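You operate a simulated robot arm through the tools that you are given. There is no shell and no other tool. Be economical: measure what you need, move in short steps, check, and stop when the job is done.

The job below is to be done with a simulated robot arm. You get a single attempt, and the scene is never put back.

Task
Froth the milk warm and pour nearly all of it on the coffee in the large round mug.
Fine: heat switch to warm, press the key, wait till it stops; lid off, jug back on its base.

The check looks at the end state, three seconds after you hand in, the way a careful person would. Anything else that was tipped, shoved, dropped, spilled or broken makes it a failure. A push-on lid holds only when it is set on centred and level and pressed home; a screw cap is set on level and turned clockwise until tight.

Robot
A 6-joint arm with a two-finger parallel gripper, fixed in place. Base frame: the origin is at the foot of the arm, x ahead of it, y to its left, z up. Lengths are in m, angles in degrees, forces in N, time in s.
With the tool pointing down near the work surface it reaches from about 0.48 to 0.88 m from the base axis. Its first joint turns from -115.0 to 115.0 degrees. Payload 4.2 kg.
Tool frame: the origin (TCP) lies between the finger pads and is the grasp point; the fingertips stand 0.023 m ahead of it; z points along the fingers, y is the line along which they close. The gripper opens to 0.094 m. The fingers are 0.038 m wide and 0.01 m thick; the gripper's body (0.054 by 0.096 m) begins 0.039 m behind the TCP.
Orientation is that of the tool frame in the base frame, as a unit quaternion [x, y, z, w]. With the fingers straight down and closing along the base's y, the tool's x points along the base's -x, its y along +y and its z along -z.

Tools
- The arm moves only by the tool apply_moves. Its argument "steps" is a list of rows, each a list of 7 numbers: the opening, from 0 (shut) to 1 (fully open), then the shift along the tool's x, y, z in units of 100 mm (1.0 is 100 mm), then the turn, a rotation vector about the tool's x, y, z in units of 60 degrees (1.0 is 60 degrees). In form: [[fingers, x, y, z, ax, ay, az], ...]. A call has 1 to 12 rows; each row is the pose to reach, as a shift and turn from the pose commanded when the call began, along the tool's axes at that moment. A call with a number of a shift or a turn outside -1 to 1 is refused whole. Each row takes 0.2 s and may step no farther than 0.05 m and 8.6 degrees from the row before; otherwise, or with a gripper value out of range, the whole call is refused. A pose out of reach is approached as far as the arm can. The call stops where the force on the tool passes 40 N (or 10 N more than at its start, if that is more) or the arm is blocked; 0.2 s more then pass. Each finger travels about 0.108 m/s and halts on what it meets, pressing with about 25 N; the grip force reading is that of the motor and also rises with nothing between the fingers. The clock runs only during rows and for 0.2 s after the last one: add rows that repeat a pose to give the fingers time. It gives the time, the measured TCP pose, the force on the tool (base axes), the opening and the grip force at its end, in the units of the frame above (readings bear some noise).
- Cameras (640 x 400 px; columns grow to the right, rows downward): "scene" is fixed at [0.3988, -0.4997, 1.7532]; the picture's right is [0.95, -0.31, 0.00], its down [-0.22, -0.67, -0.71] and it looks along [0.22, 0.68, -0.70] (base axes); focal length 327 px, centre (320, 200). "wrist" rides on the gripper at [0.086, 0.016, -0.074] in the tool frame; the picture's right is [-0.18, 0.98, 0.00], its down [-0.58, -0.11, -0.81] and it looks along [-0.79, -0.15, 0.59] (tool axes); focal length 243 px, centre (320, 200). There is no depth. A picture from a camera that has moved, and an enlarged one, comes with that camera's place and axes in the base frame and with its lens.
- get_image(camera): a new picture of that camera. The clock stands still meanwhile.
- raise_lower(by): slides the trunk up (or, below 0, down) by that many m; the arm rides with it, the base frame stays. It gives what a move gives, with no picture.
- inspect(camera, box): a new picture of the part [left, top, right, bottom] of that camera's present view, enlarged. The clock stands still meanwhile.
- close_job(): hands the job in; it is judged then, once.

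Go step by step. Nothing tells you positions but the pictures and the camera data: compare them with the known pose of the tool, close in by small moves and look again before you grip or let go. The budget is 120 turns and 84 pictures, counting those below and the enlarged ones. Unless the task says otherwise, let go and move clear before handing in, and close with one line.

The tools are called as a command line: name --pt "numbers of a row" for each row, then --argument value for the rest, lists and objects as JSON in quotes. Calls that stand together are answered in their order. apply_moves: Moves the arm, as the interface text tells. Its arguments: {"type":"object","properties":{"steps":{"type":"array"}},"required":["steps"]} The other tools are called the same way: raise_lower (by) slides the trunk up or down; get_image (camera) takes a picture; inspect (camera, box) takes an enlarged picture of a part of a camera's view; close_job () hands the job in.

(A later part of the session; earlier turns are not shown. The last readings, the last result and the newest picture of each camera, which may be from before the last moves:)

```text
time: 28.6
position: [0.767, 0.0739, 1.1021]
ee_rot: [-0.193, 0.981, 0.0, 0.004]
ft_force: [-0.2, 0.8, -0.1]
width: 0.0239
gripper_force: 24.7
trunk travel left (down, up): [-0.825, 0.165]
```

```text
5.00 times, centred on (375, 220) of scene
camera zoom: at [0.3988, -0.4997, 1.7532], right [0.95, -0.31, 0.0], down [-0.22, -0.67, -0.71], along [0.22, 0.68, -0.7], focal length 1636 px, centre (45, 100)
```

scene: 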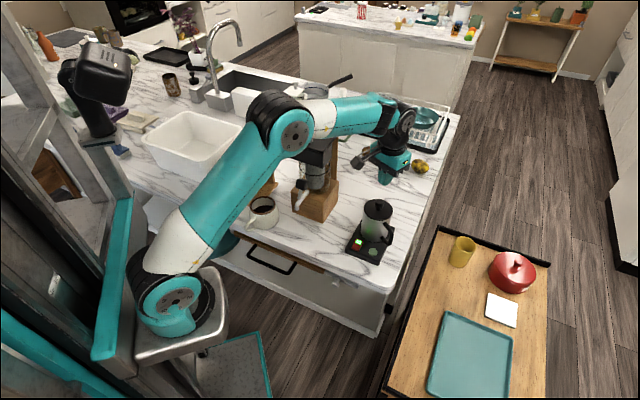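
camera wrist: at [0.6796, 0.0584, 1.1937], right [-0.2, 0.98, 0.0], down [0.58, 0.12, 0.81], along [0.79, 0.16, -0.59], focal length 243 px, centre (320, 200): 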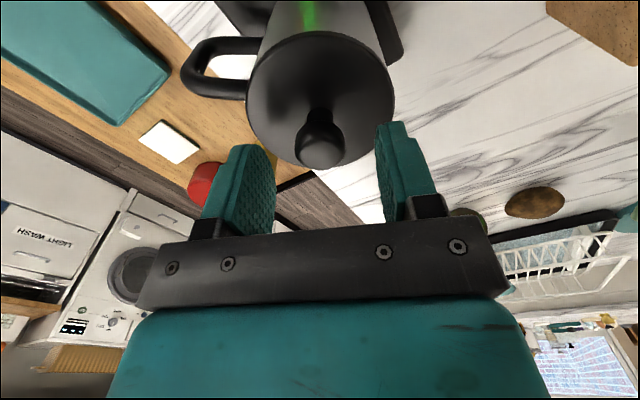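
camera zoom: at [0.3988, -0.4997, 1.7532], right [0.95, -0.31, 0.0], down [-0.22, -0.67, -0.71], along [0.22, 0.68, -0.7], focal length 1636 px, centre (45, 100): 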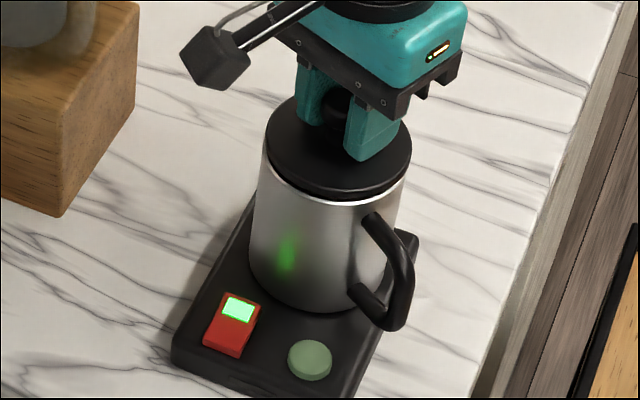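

The lid seems to be separating from the rim with little force. Continue slowly.

apply_moves --pt "0 0 0 -0.02 0 0 0" --pt "0 0 0 -0.05 0 0 0" --pt "0 0 0 -0.08 0 0 0" --pt "0 0 0 -0.11 0 0 0" --pt "0 0 0 -0.14 0 0 0"

inspect --camera "scene" --box '[335, 180, 415, 260]'

```text
time: 29.8
position: [0.7681, 0.0752, 1.1163]
ee_rot: [-0.194, 0.981, 0.0, 0.004]
ft_force: [-0.3, -1.1, -0.2]
width: 0.0243
gripper_force: 25.6
trunk travel left (down, up): [-0.825, 0.165]
```

```text
5.00 times, centred on (375, 220) of scene
camera zoom: at [0.3988, -0.4997, 1.7532], right [0.95, -0.31, 0.0], down [-0.22, -0.67, -0.71], along [0.22, 0.68, -0.7], focal length 1636 px, centre (45, 100)
```

zoom: 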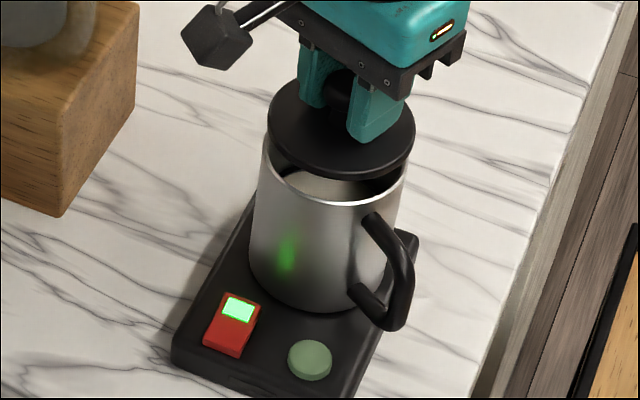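

The lid is off. Raise further and look at it.

apply_moves --pt "0 0 0 -0.1 0 0 0" --pt "0 0 0 -0.25 0 0 0" --pt "0 0 0 -0.4 0 0 0" --pt "0 0 0 -0.55 0 0 0" --pt "0 0 0 -0.7 0 0 0"

inspect --camera "scene" --box '[295, 150, 425, 260]'

```text
time: 31.0
position: [0.767, 0.0756, 1.1863]
ee_rot: [-0.193, 0.981, 0.0, 0.003]
ft_force: [0.6, -0.3, -0.8]
width: 0.0245
gripper_force: 25.4
trunk travel left (down, up): [-0.825, 0.165]
```

```text
3.64 times, centred on (360, 205) of scene
camera zoom: at [0.3988, -0.4997, 1.7532], right [0.95, -0.31, 0.0], down [-0.22, -0.67, -0.71], along [0.22, 0.68, -0.7], focal length 1190 px, centre (174, 182)
```

zoom: 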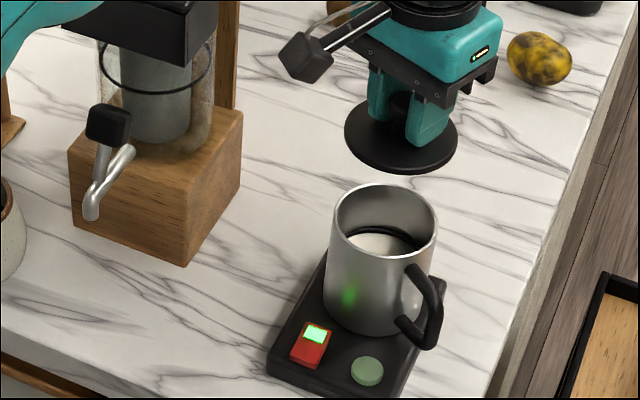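

Lid lifted cleanly and level; milk is visible. I'll carry the lid to the free counter at about (0.635, 0.10).

apply_moves --pt "0 0.25 0.16 0 0 0 0" --pt "0 0.5 0.32 0 0 0 0" --pt "0 0.75 0.48 0 0 0 0" --pt "0 1 0.64 0 0 0 0"

apply_moves --pt "0 0.13 0.09 0.2 0 0 0" --pt "0 0.13 0.09 0.5 0 0 0" --pt "0 0.13 0.09 0.8 0 0 0" --pt "0 0.13 0.09 1 0 0 0"

inspect --camera "scene" --box '[275, 160, 405, 270]'

get_image --camera "wrist"

```text
time: 32.0
position: [0.6503, 0.0952, 1.1856]
ee_rot: [-0.193, 0.981, 0.0, 0.004]
ft_force: [-0.2, -0.3, -0.7]
width: 0.0245
gripper_force: 24.8
trunk travel left (down, up): [-0.825, 0.165]
```

```text
time: 33.0
position: [0.6364, 0.0985, 1.0861]
ee_rot: [-0.194, 0.981, 0.0, 0.004]
ft_force: [-0.2, -0.4, 0.4]
width: 0.0241
gripper_force: 25.0
trunk travel left (down, up): [-0.825, 0.165]
```

```text
3.64 times, centred on (340, 215) of scene
camera zoom: at [0.3988, -0.4997, 1.7532], right [0.95, -0.31, 0.0], down [-0.22, -0.67, -0.71], along [0.22, 0.68, -0.7], focal length 1190 px, centre (247, 146)
```

zoom: 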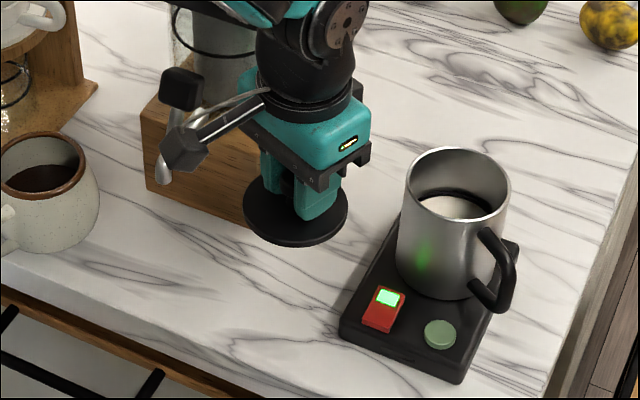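

```text
38 pictures are left
camera wrist: at [0.5504, 0.0814, 1.1602], right [-0.2, 0.98, 0.0], down [0.57, 0.12, 0.81], along [0.79, 0.16, -0.58], focal length 243 px, centre (320, 200)
```

wrist: 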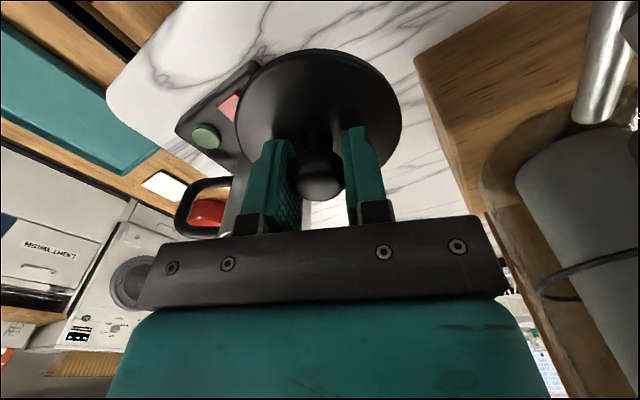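

The landing spot is free; I'll shift 12 mm further from the frother and lower to contact.

apply_moves --pt "0 0.05 0.11 0.2 0 0 0" --pt "0 0.05 0.11 0.5 0 0 0" --pt "0 0.05 0.11 0.8 0 0 0" --pt "0 0.05 0.11 0.9 0 0 0" --pt "0 0.05 0.11 0.95 0 0 0" --pt "0 0.05 0.11 1 0 0 0"

inspect --camera "scene" --box '[290, 190, 390, 270]'

```text
time: 34.4
position: [0.6287, 0.1075, 0.9861]
ee_rot: [-0.193, 0.981, 0.0, 0.005]
ft_force: [0.2, 0.0, 0.0]
width: 0.0243
gripper_force: 25.5
trunk travel left (down, up): [-0.825, 0.165]
```

```text
5.00 times, centred on (340, 230) of scene
camera zoom: at [0.3988, -0.4997, 1.7532], right [0.95, -0.31, 0.0], down [-0.22, -0.67, -0.71], along [0.22, 0.68, -0.7], focal length 1636 px, centre (220, 50)
```

zoom: 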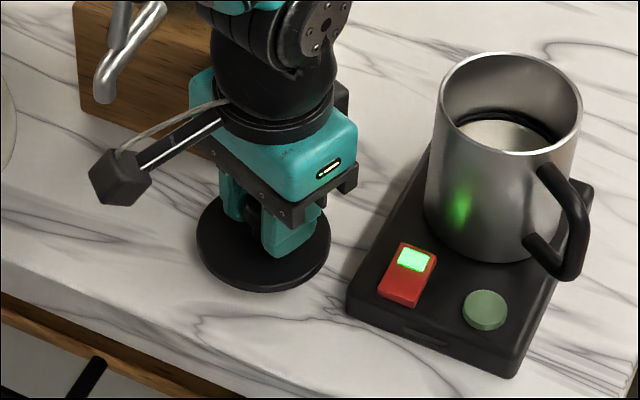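

apply_moves --pt "0 0 0 0.03 0 0 0" --pt "0 0 0 0.06 0 0 0" --pt "0 0 0 0.09 0 0 0"

```text
time: 35.2
position: [0.6283, 0.1082, 0.9768]
ee_rot: [-0.193, 0.981, 0.001, 0.004]
ft_force: [0.5, 0.2, -0.9]
width: 0.0244
gripper_force: 25.9
trunk travel left (down, up): [-0.825, 0.165]
```

apply_moves --pt "0 0 0 0.03 0 0 0" --pt "0 0 0 0.06 0 0 0" --pt "0 0 0 0.09 0 0 0"

inspect --camera "scene" --box '[310, 210, 360, 250]'

```text
time: 35.9
position: [0.6286, 0.109, 0.9753]
ee_rot: [-0.193, 0.981, 0.001, 0.004]
ft_force: [-9.1, -5.4, 27.3]
width: 0.0244
gripper_force: 25.3
trunk travel left (down, up): [-0.825, 0.165]
stopped in row 3: the force on the tool passed its limit (the readings are from after the stop); the commanded pose is now the measured one
```

```text
10.00 times, centred on (335, 230) of scene
camera zoom: at [0.3988, -0.4997, 1.7532], right [0.95, -0.31, 0.0], down [-0.22, -0.67, -0.71], along [0.22, 0.68, -0.7], focal length 3272 px, centre (170, -100)
```

zoom: 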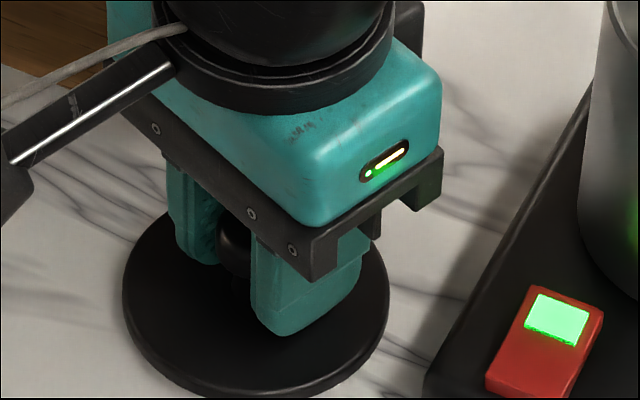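

The lid is on the counter. Release and rise.

apply_moves --pt "0.1 0 0 -0.01 0 0 0" --pt "0.4 0 0 -0.01 0 0 0" --pt "0.5 0 0 -0.02 0 0 0" --pt "0.5 0 0 -0.3 0 0 0" --pt "0.5 0 0 -0.7 0 0 0" --pt "0.5 0 0 -1 0 0 0"

apply_moves --pt "0.5 0 -0.2 -0.3 0 0 0.14" --pt "0.5 0 -0.5 -0.6 0 0 0.28" --pt "0.5 0 -0.8 -0.9 0 0 0.42" --pt "0.5 0 -1 -0.9 0 0 0.56" --pt "0.5 0 -1 -0.9 0 0 0.7" --pt "0.5 0 -1 -0.9 0 0 0.84" --pt "0.5 0 -1 -0.9 0 0 0.98"

inspect --camera "scene" --box '[285, 180, 425, 280]'

```text
time: 37.3
position: [0.6267, 0.1089, 1.0704]
ee_rot: [-0.193, 0.981, 0.0, 0.005]
ft_force: [0.7, -0.1, -0.5]
width: 0.0472
gripper_force: 0.0
trunk travel left (down, up): [-0.825, 0.165]
```

```text
time: 38.9
position: [0.666, 0.0156, 1.1626]
ee_rot: [0.314, 0.949, 0.003, 0.005]
ft_force: [-0.1, -0.9, -0.3]
width: 0.0468
gripper_force: 0.1
trunk travel left (down, up): [-0.825, 0.165]
```

```text
4.00 times, centred on (355, 230) of scene
camera zoom: at [0.3988, -0.4997, 1.7532], right [0.95, -0.31, 0.0], down [-0.22, -0.67, -0.71], along [0.22, 0.68, -0.7], focal length 1309 px, centre (180, 80)
```

zoom: 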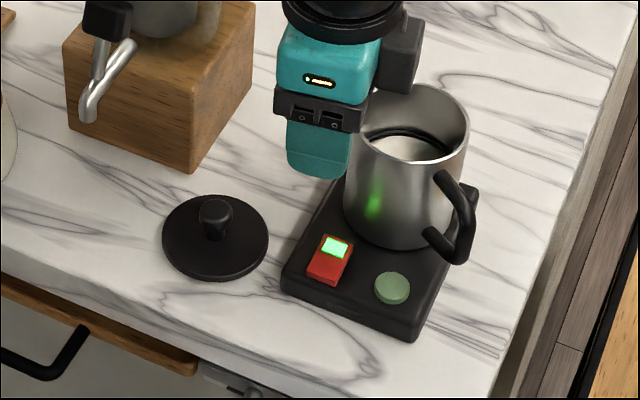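

The lid lies well. The handle points toward −y; I'll turn the tool and pitch it horizontal south of the jug so I can grip the handle from its outer side, first going up and away.

apply_moves --pt "0.5 -0.15 -0.04 -0.1 0 0 0.12" --pt "0.5 -0.3 -0.08 -0.2 0 0 0.24" --pt "0.5 -0.45 -0.12 -0.3 0 0 0.36" --pt "0.5 -0.6 -0.16 -0.4 0 0 0.48" --pt "0.5 -0.75 -0.2 -0.4 0 0 0.6" --pt "0.5 -0.93 -0.24 -0.4 0 0 0.72"

apply_moves --pt "0.5 -0.05 0 0 0 0.14 0" --pt "0.5 -0.1 0 0 0 0.28 0" --pt "0.5 -0.15 0 0 0 0.42 0" --pt "0.5 -0.2 0 0 0 0.56 0" --pt "0.5 -0.2 0 0 0 0.7 0" --pt "0.5 -0.2 0 0 0 0.84 0" --pt "0.5 -0.2 0 0 0 0.98 0"

get_image --camera "scene"

get_image --camera "wrist"

```text
time: 40.3
position: [0.7241, -0.0596, 1.2026]
ee_rot: [0.642, 0.767, 0.005, 0.003]
ft_force: [-0.1, 0.0, -0.3]
width: 0.047
gripper_force: 0.0
trunk travel left (down, up): [-0.825, 0.165]
```

```text
time: 41.9
position: [0.6936, -0.0531, 1.1763]
ee_rot: [0.559, 0.671, 0.319, -0.369]
ft_force: [0.9, -0.2, -0.3]
width: 0.0467
gripper_force: 0.1
out of reach, approached as far as the arm can: row 6, 7
trunk travel left (down, up): [-0.825, 0.165]
```

```text
34 pictures are left
```

scene: 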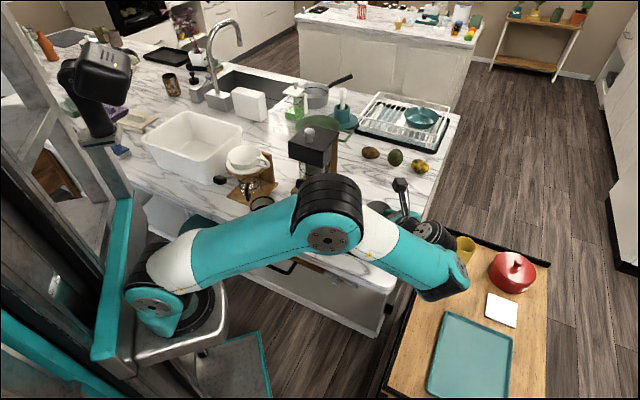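

```text
33 pictures are left
camera wrist: at [0.7105, -0.0693, 1.2895], right [0.99, 0.07, -0.14], down [0.06, -1.0, -0.07], along [-0.15, 0.07, -0.99], focal length 243 px, centre (320, 200)
```

wrist: 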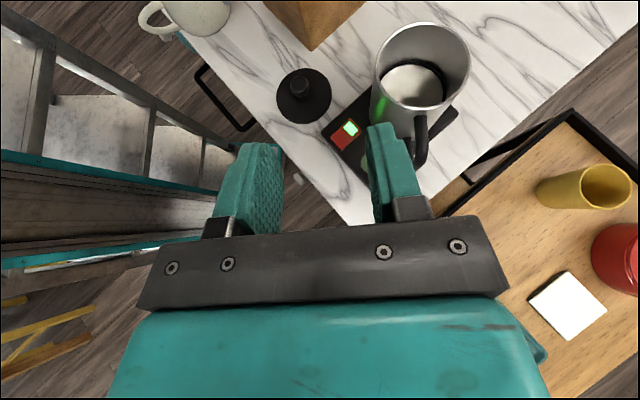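

The tool reaches its limit sideways here, as the shoulder sits low. I'll zoom to locate the handle, then raise the trunk for more reach.

inspect --camera "wrist" --box '[340, 0, 500, 180]'

raise_lower --by 0.16

```text
2.22 times, centred on (420, 90) of wrist
camera zoom: at [0.7105, -0.0693, 1.2895], right [0.99, 0.07, -0.14], down [0.06, -1.0, -0.07], along [-0.15, 0.07, -0.99], focal length 539 px, centre (98, 444)
```

zoom: 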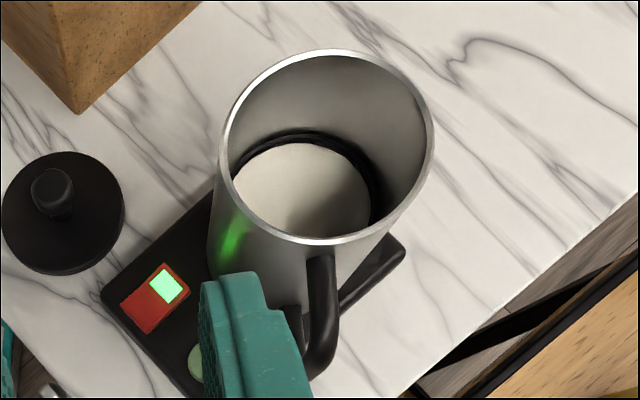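

```text
time: 43.7
position: [0.6929, -0.054, 1.3362]
ee_rot: [0.56, 0.67, 0.32, -0.367]
ft_force: [-0.4, 0.5, 0.6]
width: 0.0468
gripper_force: 0.1
trunk travel left (down, up): [-0.985, 0.005]
```

Handle bar is at about (0.779, −0.006), z from 0.98 to 1.04, pointing about −78°. With the trunk raised I'll continue pitching to horizontal while moving to a standoff south of it.

apply_moves --pt "0.5 -0.18 0.23 0.05 0 0.13 0" --pt "0.5 -0.36 0.46 0.11 0 0.26 0" --pt "0.5 -0.54 0.7 0.16 0 0.39 0" --pt "0.5 -0.75 0.93 0.22 0 0.52 0"

get_image --camera "scene"

```text
time: 44.7
position: [0.6513, 0.0168, 1.2337]
ee_rot: [0.511, 0.589, 0.422, -0.462]
ft_force: [0.5, -0.3, -0.2]
width: 0.0471
gripper_force: 0.0
out of reach, approached as far as the arm can: row 1, 2, 3, 4
trunk travel left (down, up): [-0.985, 0.005]
```

```text
31 pictures are left
```

scene: 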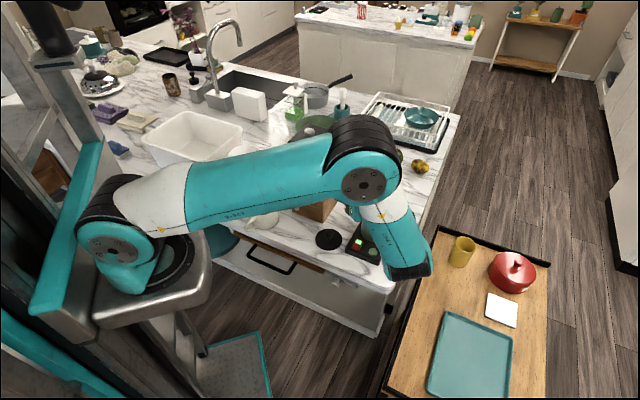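

The limits come from reach: wrist too far out when fully horizontal. I'll use a 30° downward pitch and an azimuth nearer 80° instead; first back into a reachable pose.

apply_moves --pt "0.4 -0.15 -0.12 0 0 -0.13 0" --pt "0.4 -0.3 -0.25 0 0 -0.26 0" --pt "0.4 -0.45 -0.37 0 0 -0.39 0" --pt "0.4 -0.6 -0.5 0 0 -0.5 0" --pt "0.4 -0.6 -0.5 0 0 -0.5 0"

```text
time: 45.9
position: [0.6061, -0.0014, 1.1751]
ee_rot: [0.602, 0.69, 0.275, -0.293]
ft_force: [-1.0, 0.3, 0.4]
width: 0.0377
gripper_force: 0.0
trunk travel left (down, up): [-0.985, 0.005]
```

Now at 43° pitch, azimuth 96°. I'll turn to azimuth 82°, pitch 30° while moving halfway to the standoff.

apply_moves --pt "0.4 -0.2 0.2 0.01 -0.042 0.051 0.04" --pt "0.4 -0.4 0.4 0.02 -0.085 0.102 0.08" --pt "0.4 -0.6 0.6 0.03 -0.128 0.153 0.12" --pt "0.4 -0.79 0.74 0.04 -0.17 0.204 0.161"

```text
time: 46.9
position: [0.6863, -0.0422, 1.1159]
ee_rot: [0.649, 0.573, 0.374, -0.334]
ft_force: [-0.3, 0.2, -0.1]
width: 0.0376
gripper_force: 0.1
trunk travel left (down, up): [-0.985, 0.005]
```

apply_moves --pt "0.4 -0.2 0.29 0 0 0 0" --pt "0.4 -0.4 0.58 0 0 0 0" --pt "0.4 -0.655 0.885 0.02 0 0 0" --pt "0.4 -0.655 0.885 0.02 0 0 0"

get_image --camera "wrist"

inspect --camera "scene" --box '[335, 180, 435, 280]'

```text
time: 47.9
position: [0.7725, -0.0803, 1.0584]
ee_rot: [0.65, 0.573, 0.372, -0.333]
ft_force: [0.5, 0.4, -0.1]
width: 0.0377
gripper_force: 0.1
trunk travel left (down, up): [-0.985, 0.005]
```

```text
30 pictures are left
camera wrist: at [0.7857, -0.1045, 1.1698], right [0.96, -0.21, -0.17], down [-0.23, -0.97, -0.1], along [-0.14, 0.13, -0.98], focal length 243 px, centre (320, 200)
```

wrist: 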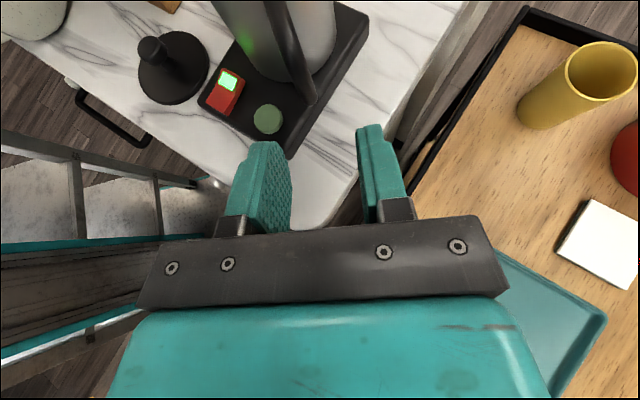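

```text
4.00 times, centred on (385, 230) of scene
camera zoom: at [0.3988, -0.4997, 1.7532], right [0.95, -0.31, 0.0], down [-0.22, -0.67, -0.71], along [0.22, 0.68, -0.7], focal length 1309 px, centre (60, 80)
```

zoom: 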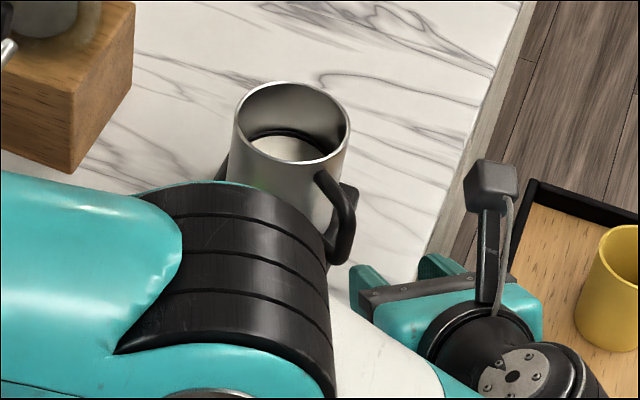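

The handle bar sits nearer (0.770, 0.010). I'll correct sideways by 12 mm, advance partway, and look again.

apply_moves --pt "0.4 0.07 -0.125 0 0 0 0" --pt "0.4 0.07 -0.125 0.3 0 0 0" --pt "0.4 0.07 -0.125 0.6 0 0 0" --pt "0.4 0.07 -0.125 0.6 0 0 0"

get_image --camera "wrist"

inspect --camera "scene" --box '[375, 200, 435, 260]'

```text
time: 48.9
position: [0.7651, -0.0276, 1.0339]
ee_rot: [0.649, 0.574, 0.372, -0.333]
ft_force: [0.0, -0.6, -0.5]
width: 0.0377
gripper_force: 0.1
trunk travel left (down, up): [-0.985, 0.005]
```

```text
28 pictures are left
camera wrist: at [0.7795, -0.0504, 1.1457], right [0.96, -0.21, -0.16], down [-0.23, -0.97, -0.1], along [-0.14, 0.13, -0.98], focal length 243 px, centre (320, 200)
```

wrist: 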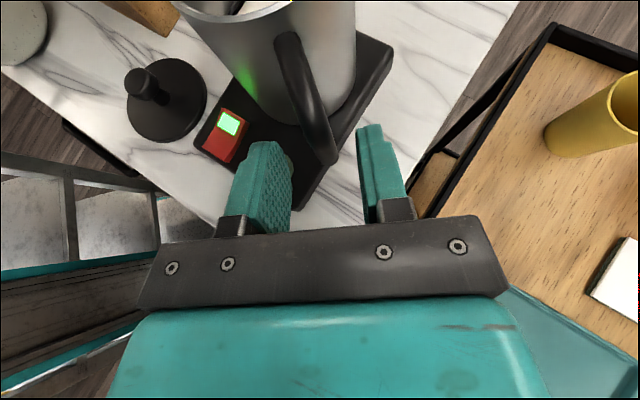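

```text
6.67 times, centred on (405, 230) of scene
camera zoom: at [0.3988, -0.4997, 1.7532], right [0.95, -0.31, 0.0], down [-0.22, -0.67, -0.71], along [0.22, 0.68, -0.7], focal length 2181 px, centre (-247, 0)
```

zoom: 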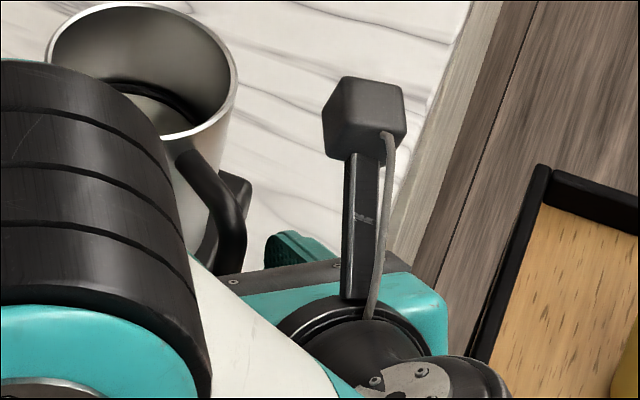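

The bar is centred between the fingers, about 35 mm ahead. Advance 31 mm and close.

apply_moves --pt "0.4 0 -0.025 0.15 0 0 0" --pt "0.4 0 -0.025 0.31 0 0 0" --pt "0.25 0 -0.025 0.31 0 0 0" --pt "0.12 0 -0.025 0.31 0 0 0" --pt "0 0 -0.025 0.31 0 0 0" --pt "0 0 -0.025 0.31 0 0 0"

get_image --camera "wrist"

```text
time: 50.3
position: [0.7658, 0.0011, 1.0187]
ee_rot: [0.649, 0.573, 0.372, -0.334]
ft_force: [-9.0, 0.1, 1.9]
width: 0.0139
gripper_force: 25.3
trunk travel left (down, up): [-0.985, 0.005]
```

```text
26 pictures are left
camera wrist: at [0.7795, -0.023, 1.1305], right [0.96, -0.21, -0.17], down [-0.23, -0.97, -0.1], along [-0.14, 0.13, -0.98], focal length 243 px, centre (320, 200)
```

wrist: 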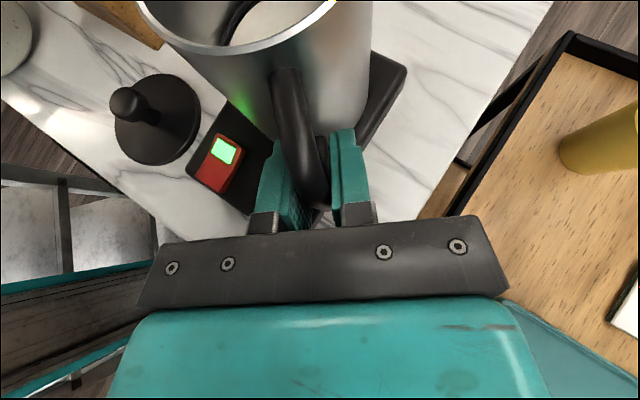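

Handle gripped (13.9 mm). Lift slowly 5 cm and check it stays level.

apply_moves --pt "0 0.043 0 -0.025 0 0 0" --pt "0 0.087 0 -0.05 0 0 0" --pt "0 0.174 0 -0.1 0 0 0" --pt "0 0.26 0 -0.15 0 0 0" --pt "0 0.347 0 -0.2 0 0 0" --pt "0 0.434 0 -0.25 0 0 0" --pt "0 0.434 0 -0.25 0 0 0"

inspect --camera "scene" --box '[315, 160, 435, 260]'

```text
time: 51.9
position: [0.7656, -0.0002, 1.0689]
ee_rot: [0.65, 0.574, 0.372, -0.332]
ft_force: [0.8, -0.4, -3.9]
width: 0.0119
gripper_force: 25.0
trunk travel left (down, up): [-0.985, 0.005]
```

```text
4.00 times, centred on (375, 210) of scene
camera zoom: at [0.3988, -0.4997, 1.7532], right [0.95, -0.31, 0.0], down [-0.22, -0.67, -0.71], along [0.22, 0.68, -0.7], focal length 1309 px, centre (100, 160)
```

zoom: 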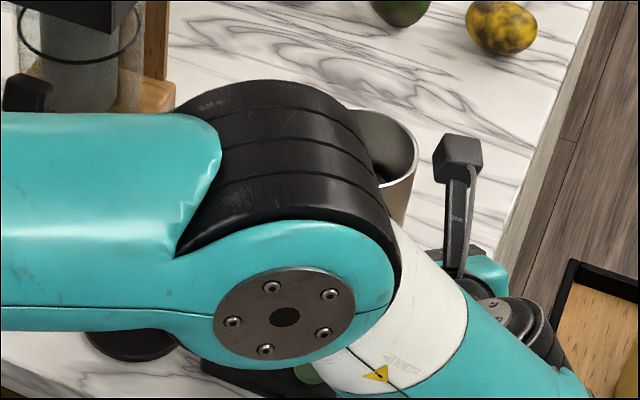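

get_image --camera "wrist"

```text
24 pictures are left
camera wrist: at [0.7809, -0.0228, 1.1818], right [0.96, -0.21, -0.16], down [-0.23, -0.97, -0.1], along [-0.14, 0.13, -0.98], focal length 243 px, centre (320, 200)
```

wrist: 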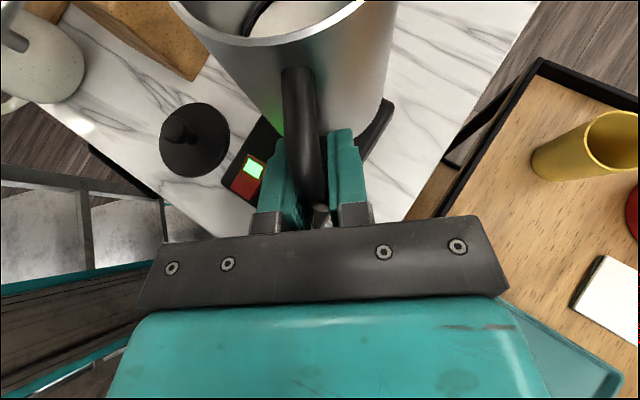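

The jug hangs level and aligned with the fingers. I'll lift higher and carry toward the mug, swinging the tool azimuth gradually.

apply_moves --pt "0 0.2 0 -0.115 0 0 0" --pt "0 0.4 0 -0.23 0 0 0" --pt "0 0.6 0 -0.345 0 0 0" --pt "0 0.8 0 -0.46 0 0 0" --pt "0 0.95 0 -0.55 0 0 0" --pt "0 0.95 -0.2 -0.55 0 0 0" --pt "0 0.95 -0.45 -0.55 0 0 0" --pt "0 0.95 -0.7 -0.55 0 0 0" --pt "0 0.95 -0.95 -0.55 0 0 0"

```text
time: 53.9
position: [0.6717, 0.0101, 1.1805]
ee_rot: [0.65, 0.573, 0.372, -0.333]
ft_force: [0.4, 0.0, -3.6]
width: 0.0117
gripper_force: 25.1
trunk travel left (down, up): [-0.985, 0.005]
```

apply_moves --pt "0 0.013 -0.18 -0.056 0.078 0 -0.045" --pt "0 0.026 -0.36 -0.11 0.156 0 -0.09" --pt "0 0.04 -0.54 -0.17 0.234 0 -0.135" --pt "0 0.052 -0.72 -0.22 0.312 0 -0.18" --pt "0 0.065 -0.9 -0.28 0.39 0 -0.225" --pt "0 0.065 -0.9 -0.28 0.39 0 -0.225"

get_image --camera "scene"

get_image --camera "wrist"

```text
time: 55.3
position: [0.5811, 0.0024, 1.1992]
ee_rot: [0.496, 0.709, 0.284, -0.412]
ft_force: [-0.7, 0.2, -4.1]
width: 0.012
gripper_force: 25.2
trunk travel left (down, up): [-0.985, 0.005]
```

```text
23 pictures are left
```

scene: 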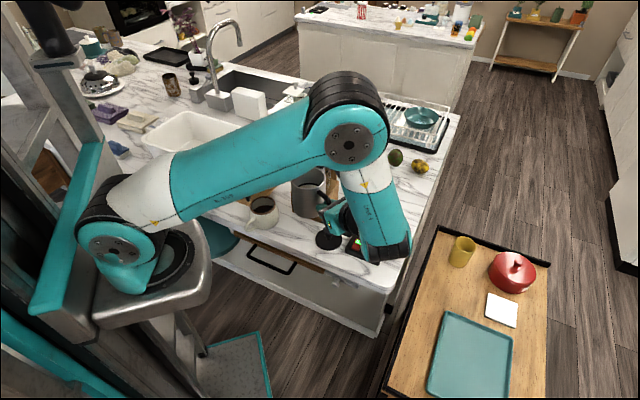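

```text
22 pictures are left
camera wrist: at [0.6036, -0.0129, 1.3118], right [0.95, 0.25, -0.17], down [0.24, -0.97, -0.1], along [-0.18, 0.06, -0.98], focal length 243 px, centre (320, 200)
```

wrist: 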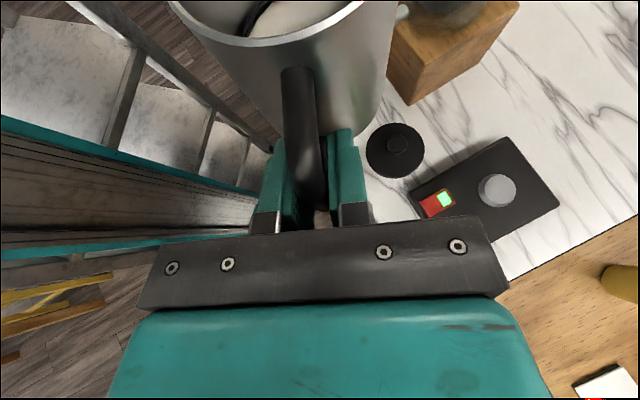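

The seat disc on the base is visible at about (0.761, 0.0755). Mug is at about (0.456, 0.252). Next I approach the mug with the jug upright.

apply_moves --pt "0 0.12 -0.05 0.22 0 0 0" --pt "0 0.23 -0.1 0.44 0 0 0" --pt "0 0.35 -0.16 0.66 0 0 0" --pt "0 0.46 -0.21 0.87 0 0 0"

inspect --camera "scene" --box '[220, 130, 360, 250]'

```text
time: 56.3
position: [0.5263, 0.0863, 1.1958]
ee_rot: [0.497, 0.709, 0.284, -0.411]
ft_force: [-0.3, 0.2, -3.9]
width: 0.0116
gripper_force: 24.7
trunk travel left (down, up): [-0.985, 0.005]
```

```text
3.33 times, centred on (290, 190) of scene
camera zoom: at [0.3988, -0.4997, 1.7532], right [0.95, -0.31, 0.0], down [-0.22, -0.67, -0.71], along [0.22, 0.68, -0.7], focal length 1090 px, centre (420, 233)
```

zoom: 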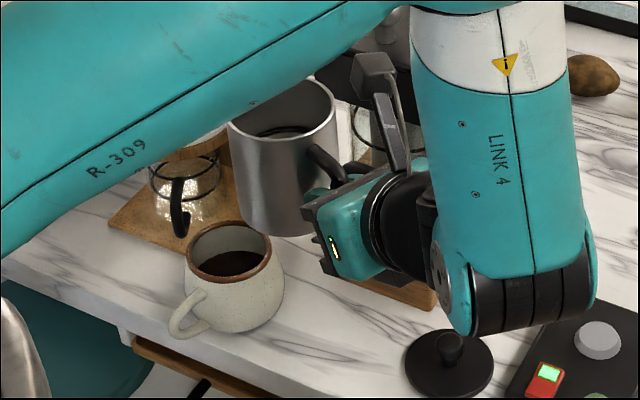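

Jug is aligned as expected. Start tilting to 40°, bringing the lip above the mug.

apply_moves --pt "0 -0.06 -0.016 0.144 0 -0.133 0" --pt "0 -0.12 -0.032 0.288 0 -0.266 0" --pt "0 -0.18 -0.047 0.433 0 -0.4 0" --pt "0 -0.24 -0.063 0.577 0 -0.533 0" --pt "0 -0.305 -0.079 0.721 0 -0.667 0"

inspect --camera "scene" --box '[220, 130, 360, 250]'

```text
time: 57.5
position: [0.504, 0.1276, 1.133]
ee_rot: [0.564, 0.807, 0.097, -0.143]
ft_force: [0.0, -0.3, -4.1]
width: 0.0118
gripper_force: 25.1
trunk travel left (down, up): [-0.985, 0.005]
```

```text
3.33 times, centred on (290, 190) of scene
camera zoom: at [0.3988, -0.4997, 1.7532], right [0.95, -0.31, 0.0], down [-0.22, -0.67, -0.71], along [0.22, 0.68, -0.7], focal length 1090 px, centre (420, 233)
```

zoom: 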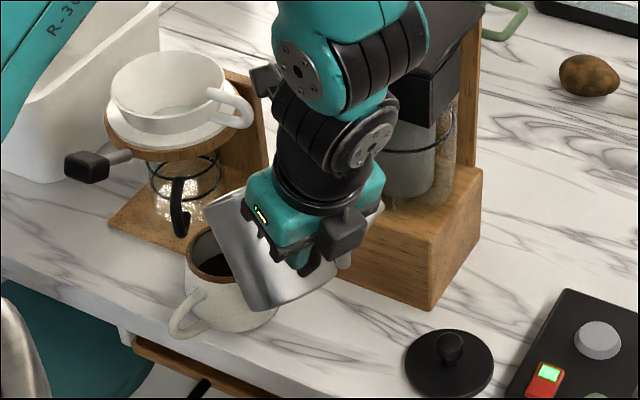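

Lip is over the mug centre. Continue tilting slowly to 64°, with the lip kept over the mug.

apply_moves --pt "0 0.012 0 0.013 0 -0.033 0" --pt "0 0.023 0 0.025 0 -0.067 0" --pt "0 0.035 0 0.038 0 -0.1 0" --pt "0 0.047 0 0.05 0 -0.133 0" --pt "0 0.058 0 0.063 0 -0.167 0" --pt "0 0.092 0 0.035 0 -0.2 0" --pt "0 0.126 0 0.007 0 -0.233 0" --pt "0 0.16 0 -0.021 0 -0.267 0" --pt "0 0.193 0 -0.049 0 -0.3 0" --pt "0 0.227 0 -0.077 0 -0.333 0" --pt "0 0.264 0 -0.097 0 -0.367 0" --pt "0 0.301 0 -0.118 0 -0.4 0"

inspect --camera "scene" --box '[220, 150, 330, 240]'

```text
time: 60.1
position: [0.4959, 0.1509, 1.1555]
ee_rot: [0.571, 0.82, -0.022, 0.027]
ft_force: [0.1, -1.1, -4.7]
width: 0.0119
gripper_force: 25.5
trunk travel left (down, up): [-0.985, 0.005]
```

```text
4.44 times, centred on (275, 195) of scene
camera zoom: at [0.3988, -0.4997, 1.7532], right [0.95, -0.31, 0.0], down [-0.22, -0.67, -0.71], along [0.22, 0.68, -0.7], focal length 1454 px, centre (520, 222)
```

zoom: 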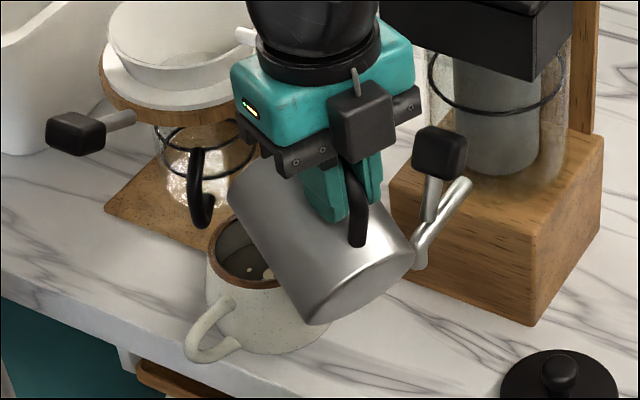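

Milk has begun to flow into the mug. Continue to 90° slowly.

apply_moves --pt "0 0.027 0 -0.034 0 -0.033 0" --pt "0 0.054 0 -0.068 0 -0.067 0" --pt "0 0.081 0 -0.102 0 -0.1 0" --pt "0 0.113 0 -0.132 0 -0.133 0" --pt "0 0.145 0 -0.163 0 -0.167 0" --pt "0 0.176 0 -0.193 0 -0.2 0" --pt "0 0.208 0 -0.224 0 -0.233 0" --pt "0 0.24 0 -0.254 0 -0.267 0" --pt "0 0.285 0 -0.284 0 -0.308 0" --pt "0 0.331 0 -0.314 0 -0.35 0" --pt "0 0.376 0 -0.344 0 -0.392 0" --pt "0 0.422 0 -0.374 0 -0.433 0"

inspect --camera "scene" --box '[220, 150, 330, 240]'

```text
time: 62.7
position: [0.4807, 0.1939, 1.1899]
ee_rot: [0.552, 0.792, -0.151, 0.211]
ft_force: [1.0, 0.1, -3.1]
width: 0.0116
gripper_force: 25.1
trunk travel left (down, up): [-0.985, 0.005]
```

```text
4.44 times, centred on (275, 195) of scene
camera zoom: at [0.3988, -0.4997, 1.7532], right [0.95, -0.31, 0.0], down [-0.22, -0.67, -0.71], along [0.22, 0.68, -0.7], focal length 1454 px, centre (520, 222)
```

zoom: 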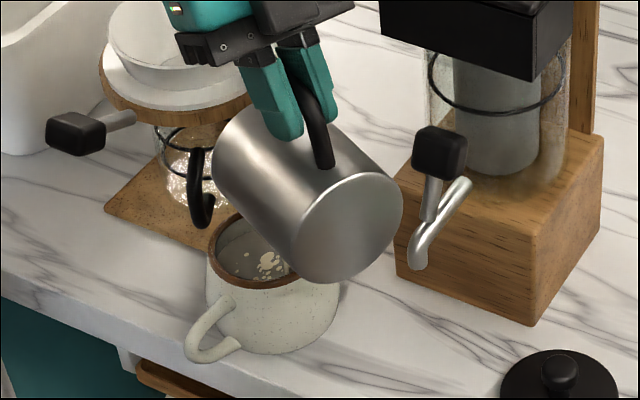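

Flow goes into the mug; the weight drops. Continue to 110° and dwell.

apply_moves --pt "0 0.036 0 -0.042 0 -0.042 0" --pt "0 0.071 0 -0.083 0 -0.083 0" --pt "0 0.107 0 -0.125 0 -0.125 0" --pt "0 0.142 0 -0.166 0 -0.167 0" --pt "0 0.184 0 -0.201 0 -0.208 0" --pt "0 0.226 0 -0.236 0 -0.25 0" --pt "0 0.268 0 -0.27 0 -0.292 0" --pt "0 0.31 0 -0.305 0 -0.333 0" --pt "0 0.31 0 -0.305 0 -0.333 0" --pt "0 0.31 0 -0.305 0 -0.333 0" --pt "0 0.31 0 -0.305 0 -0.333 0"

inspect --camera "scene" --box '[210, 130, 330, 240]'

```text
time: 65.1
position: [0.4637, 0.2319, 1.1996]
ee_rot: [0.518, 0.744, -0.244, 0.345]
ft_force: [0.0, -0.2, -3.0]
width: 0.0117
gripper_force: 25.1
trunk travel left (down, up): [-0.985, 0.005]
```

```text
3.64 times, centred on (270, 185) of scene
camera zoom: at [0.3988, -0.4997, 1.7532], right [0.95, -0.31, 0.0], down [-0.22, -0.67, -0.71], along [0.22, 0.68, -0.7], focal length 1190 px, centre (502, 254)
```

zoom: 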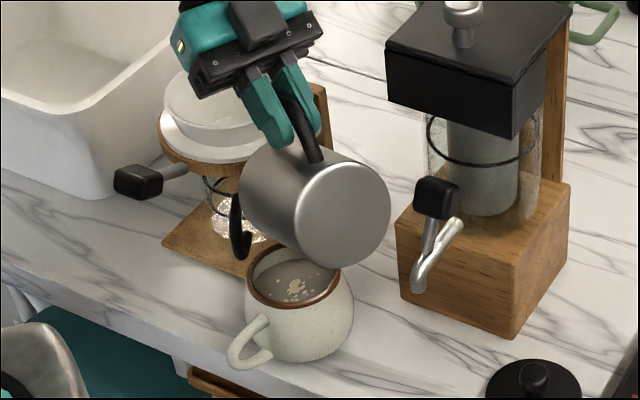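

Nearly empty. Tilt further to 122° and dwell.

apply_moves --pt "0 0.027 0 -0.063 0 -0.05 0" --pt "0 0.054 0 -0.126 0 -0.1 0" --pt "0 0.08 0 -0.189 0 -0.15 0" --pt "0 0.107 0 -0.252 0 -0.2 0" --pt "0 0.107 0 -0.252 0 -0.2 0" --pt "0 0.107 0 -0.252 0 -0.2 0" --pt "0 0.107 0 -0.252 0 -0.2 0" --pt "0 0.107 0 -0.252 0 -0.2 0" --pt "0 0.107 0 -0.252 0 -0.2 0" --pt "0 0.107 0 -0.252 0 -0.2 0"

inspect --camera "scene" --box '[210, 130, 330, 240]'

```text
time: 67.3
position: [0.4482, 0.2199, 1.2003]
ee_rot: [0.49, 0.704, -0.296, 0.419]
ft_force: [0.0, -1.1, -3.6]
width: 0.0119
gripper_force: 24.6
out of reach, approached as far as the arm can: row 3, 4, 5, 6, 7, 8, 9, 10
trunk travel left (down, up): [-0.985, 0.005]
```

```text
3.64 times, centred on (270, 185) of scene
camera zoom: at [0.3988, -0.4997, 1.7532], right [0.95, -0.31, 0.0], down [-0.22, -0.67, -0.71], along [0.22, 0.68, -0.7], focal length 1190 px, centre (502, 254)
```

zoom: 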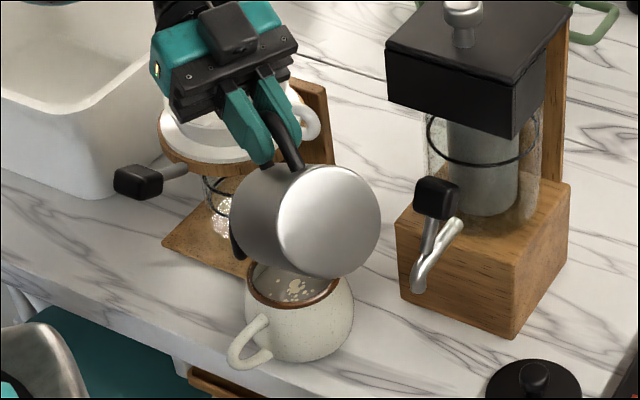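

The last bit was out of reach and the jug drifted sideways; I return to the 110° pose over the mug centre, then look.

apply_moves --pt "0 0.013 0.09 -0.025 0 0.1 0" --pt "0 0.027 0.187 -0.051 0 0.19 0" --pt "0 0.027 0.187 -0.051 0 0.19 0" --pt "0 0.027 0.187 -0.051 0 0.19 0"

get_image --camera "wrist"

```text
time: 68.3
position: [0.4637, 0.2331, 1.1997]
ee_rot: [0.517, 0.742, -0.246, 0.348]
ft_force: [-0.2, 0.8, -3.7]
width: 0.0118
gripper_force: 24.6
trunk travel left (down, up): [-0.985, 0.005]
```

```text
15 pictures are left
camera wrist: at [0.4391, 0.344, 1.1805], right [0.96, 0.23, 0.14], down [-0.18, 0.2, 0.96], along [0.19, -0.95, 0.24], focal length 243 px, centre (320, 200)
```

wrist: 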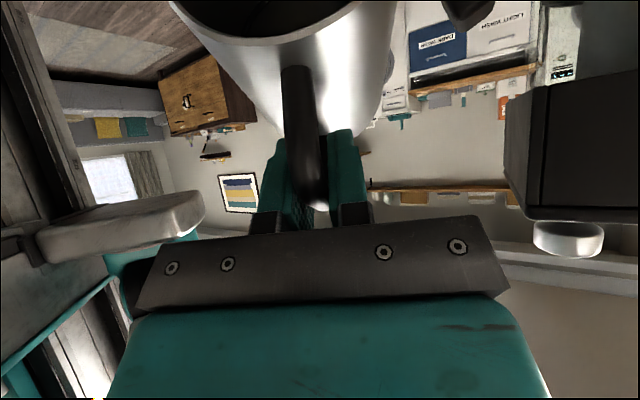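

inspect --camera "wrist" --box '[170, 0, 370, 60]'

```text
3.20 times, centred on (270, 30) of wrist
camera zoom: at [0.4391, 0.344, 1.1805], right [0.96, 0.23, 0.14], down [-0.18, 0.2, 0.96], along [0.19, -0.95, 0.24], focal length 776 px, centre (480, 744)
```

zoom: 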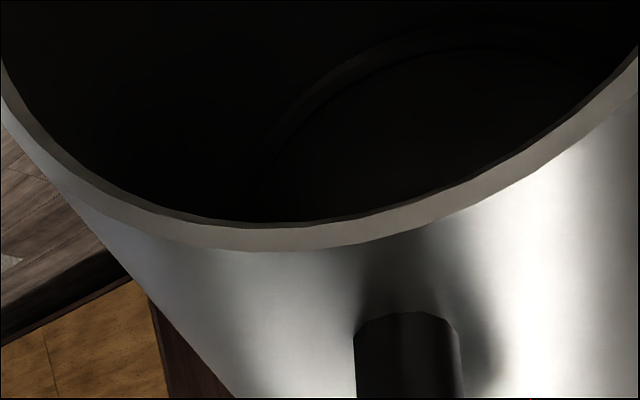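

The jug is empty. Now I tilt it back along the same path.

apply_moves --pt "0 -0.065 0 0.138 0 0.117 0" --pt "0 -0.131 0 0.275 0 0.233 0" --pt "0 -0.187 0 0.393 0 0.333 0" --pt "0 -0.229 0 0.561 0 0.467 0" --pt "0 -0.237 0 0.738 0 0.6 0" --pt "0 -0.218 0 0.914 0 0.733 0" --pt "0 -0.218 0 0.914 0 0.733 0"

```text
time: 69.9
position: [0.4906, 0.1544, 1.1596]
ee_rot: [0.571, 0.819, -0.034, 0.044]
ft_force: [0.6, -0.7, -3.8]
width: 0.0119
gripper_force: 25.1
trunk travel left (down, up): [-0.985, 0.005]
```

apply_moves --pt "0 -0.05 0.01 -0.12 0 0.125 0" --pt "0 -0.15 0.03 -0.2 0 0.25 0" --pt "0 -0.27 0.05 -0.27 0 0.375 0" --pt "0 -0.4 0.07 -0.33 0 0.5 0" --pt "0 -0.52 0.08 -0.38 0 0.625 0" --pt "0 -0.64 0.1 -0.4 0 0.75 0" --pt "0 -0.76 0.11 -0.405 0 0.875 0" --pt "0 -0.883 0.119 -0.405 0 1 0"

inspect --camera "scene" --box '[210, 130, 350, 250]'

```text
time: 71.7
position: [0.5321, 0.0814, 1.209]
ee_rot: [0.512, 0.732, 0.256, -0.37]
ft_force: [0.1, 1.0, -3.2]
width: 0.0118
gripper_force: 24.7
trunk travel left (down, up): [-0.985, 0.005]
```

```text
3.33 times, centred on (280, 190) of scene
camera zoom: at [0.3988, -0.4997, 1.7532], right [0.95, -0.31, 0.0], down [-0.22, -0.67, -0.71], along [0.22, 0.68, -0.7], focal length 1090 px, centre (453, 233)
```

zoom: 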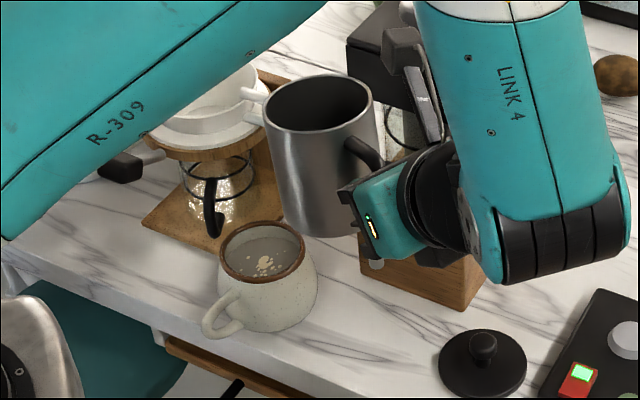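

No spill visible and the mug is full. Straighten the jug and retrace towards the frother.

apply_moves --pt "0 -0.2 0.06 -0.22 0 0.036 0" --pt "0 -0.4 0.12 -0.45 0 0.072 0" --pt "0 -0.615 0.187 -0.678 0 0.108 0"

```text
time: 72.5
position: [0.5816, 0.0016, 1.1991]
ee_rot: [0.497, 0.709, 0.284, -0.411]
ft_force: [-0.5, 0.1, -3.6]
width: 0.0119
gripper_force: 25.0
trunk travel left (down, up): [-0.985, 0.005]
```

apply_moves --pt "0 -0.04 0.17 -0.03 -0.078 0 0.045" --pt "0 -0.08 0.35 -0.06 -0.156 0 0.09" --pt "0 -0.12 0.52 -0.09 -0.234 0 0.135" --pt "0 -0.16 0.7 -0.12 -0.312 0 0.18" --pt "0 -0.2 0.872 -0.157 -0.39 0 0.224" --pt "0 -0.2 0.872 -0.157 -0.39 0 0.224"

```text
time: 73.9
position: [0.6727, 0.0094, 1.1897]
ee_rot: [0.65, 0.573, 0.373, -0.332]
ft_force: [-0.5, 0.3, -4.3]
width: 0.012
gripper_force: 24.3
trunk travel left (down, up): [-0.985, 0.005]
```

apply_moves --pt "0 0 0.25 0 0 0 0" --pt "0 0 0.5 0 0 0 0" --pt "0 -0.1 0.8 0.06 0 0 0" --pt "0 -0.4 0.8 0.26 0 0 0" --pt "0 -0.758 0.8 0.483 0 0 0" --pt "0 -0.758 0.8 0.483 0 0 0"

get_image --camera "wrist"

inspect --camera "scene" --box '[315, 160, 435, 280]'

```text
time: 75.3
position: [0.749, 0.0028, 1.0987]
ee_rot: [0.649, 0.574, 0.372, -0.332]
ft_force: [0.6, -0.4, -4.0]
width: 0.0115
gripper_force: 25.3
trunk travel left (down, up): [-0.985, 0.005]
```

```text
12 pictures are left
camera wrist: at [0.763, -0.0196, 1.2121], right [0.96, -0.21, -0.16], down [-0.23, -0.97, -0.1], along [-0.14, 0.13, -0.98], focal length 243 px, centre (320, 200)
```

wrist: 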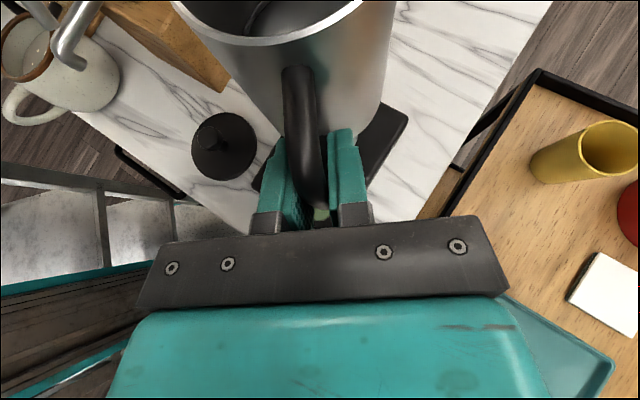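

```text
3.33 times, centred on (375, 220) of scene
camera zoom: at [0.3988, -0.4997, 1.7532], right [0.95, -0.31, 0.0], down [-0.22, -0.67, -0.71], along [0.22, 0.68, -0.7], focal length 1090 px, centre (137, 133)
```

zoom: 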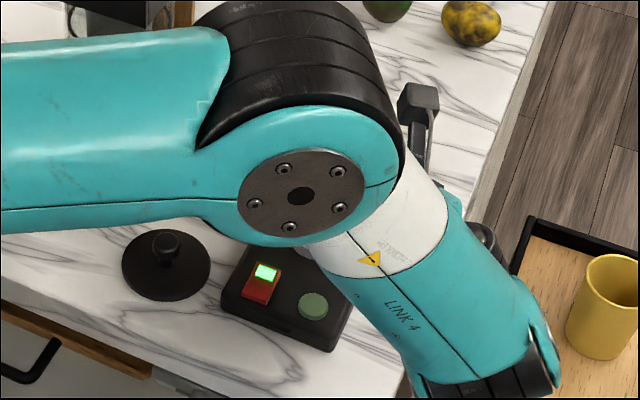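

Grip is unchanged and the jug axis is above the seat disc. Lower straight down, gently near the end.

apply_moves --pt "0 -0.2 0 0.115 0 0 0" --pt "0 -0.4 0 0.23 0 0 0" --pt "0 -0.55 0 0.316 0 0 0" --pt "0 -0.608 0 0.349 0 0 0" --pt "0 -0.642 0 0.369 0 0 0" --pt "0 -0.668 0 0.384 0 0 0" --pt "0 -0.668 0 0.384 0 0 0"

get_image --camera "wrist"

```text
time: 76.9
position: [0.7491, 0.0017, 1.0216]
ee_rot: [0.649, 0.575, 0.372, -0.332]
ft_force: [0.1, 0.6, -3.1]
width: 0.0119
gripper_force: 25.5
trunk travel left (down, up): [-0.985, 0.005]
```

```text
10 pictures are left
camera wrist: at [0.7629, -0.0201, 1.1343], right [0.96, -0.21, -0.16], down [-0.23, -0.97, -0.1], along [-0.14, 0.13, -0.98], focal length 243 px, centre (320, 200)
```

wrist: 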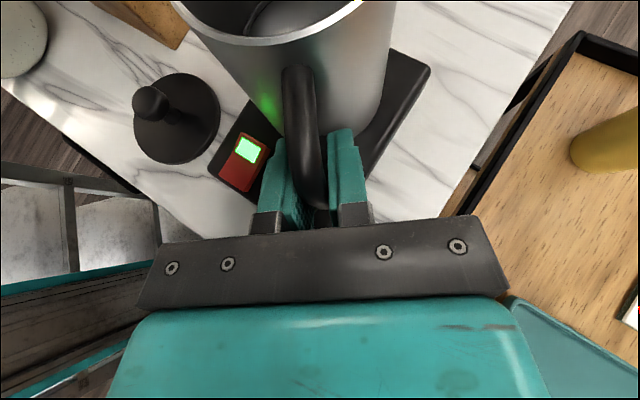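

Position matches the original seat within a few mm. I'll ease 3 mm back and lower to contact.

apply_moves --pt "0 -0.015 0 -0.026 0 0 0" --pt "0 -0.032 0 -0.016 0 0 0" --pt "0 -0.05 0 -0.006 0 0 0" --pt "0 -0.067 0 0.004 0 0 0"

```text
time: 77.9
position: [0.7492, -0.0006, 1.0178]
ee_rot: [0.649, 0.575, 0.374, -0.331]
ft_force: [-0.6, -5.2, 16.8]
width: 0.012
gripper_force: 25.0
trunk travel left (down, up): [-0.985, 0.005]
```

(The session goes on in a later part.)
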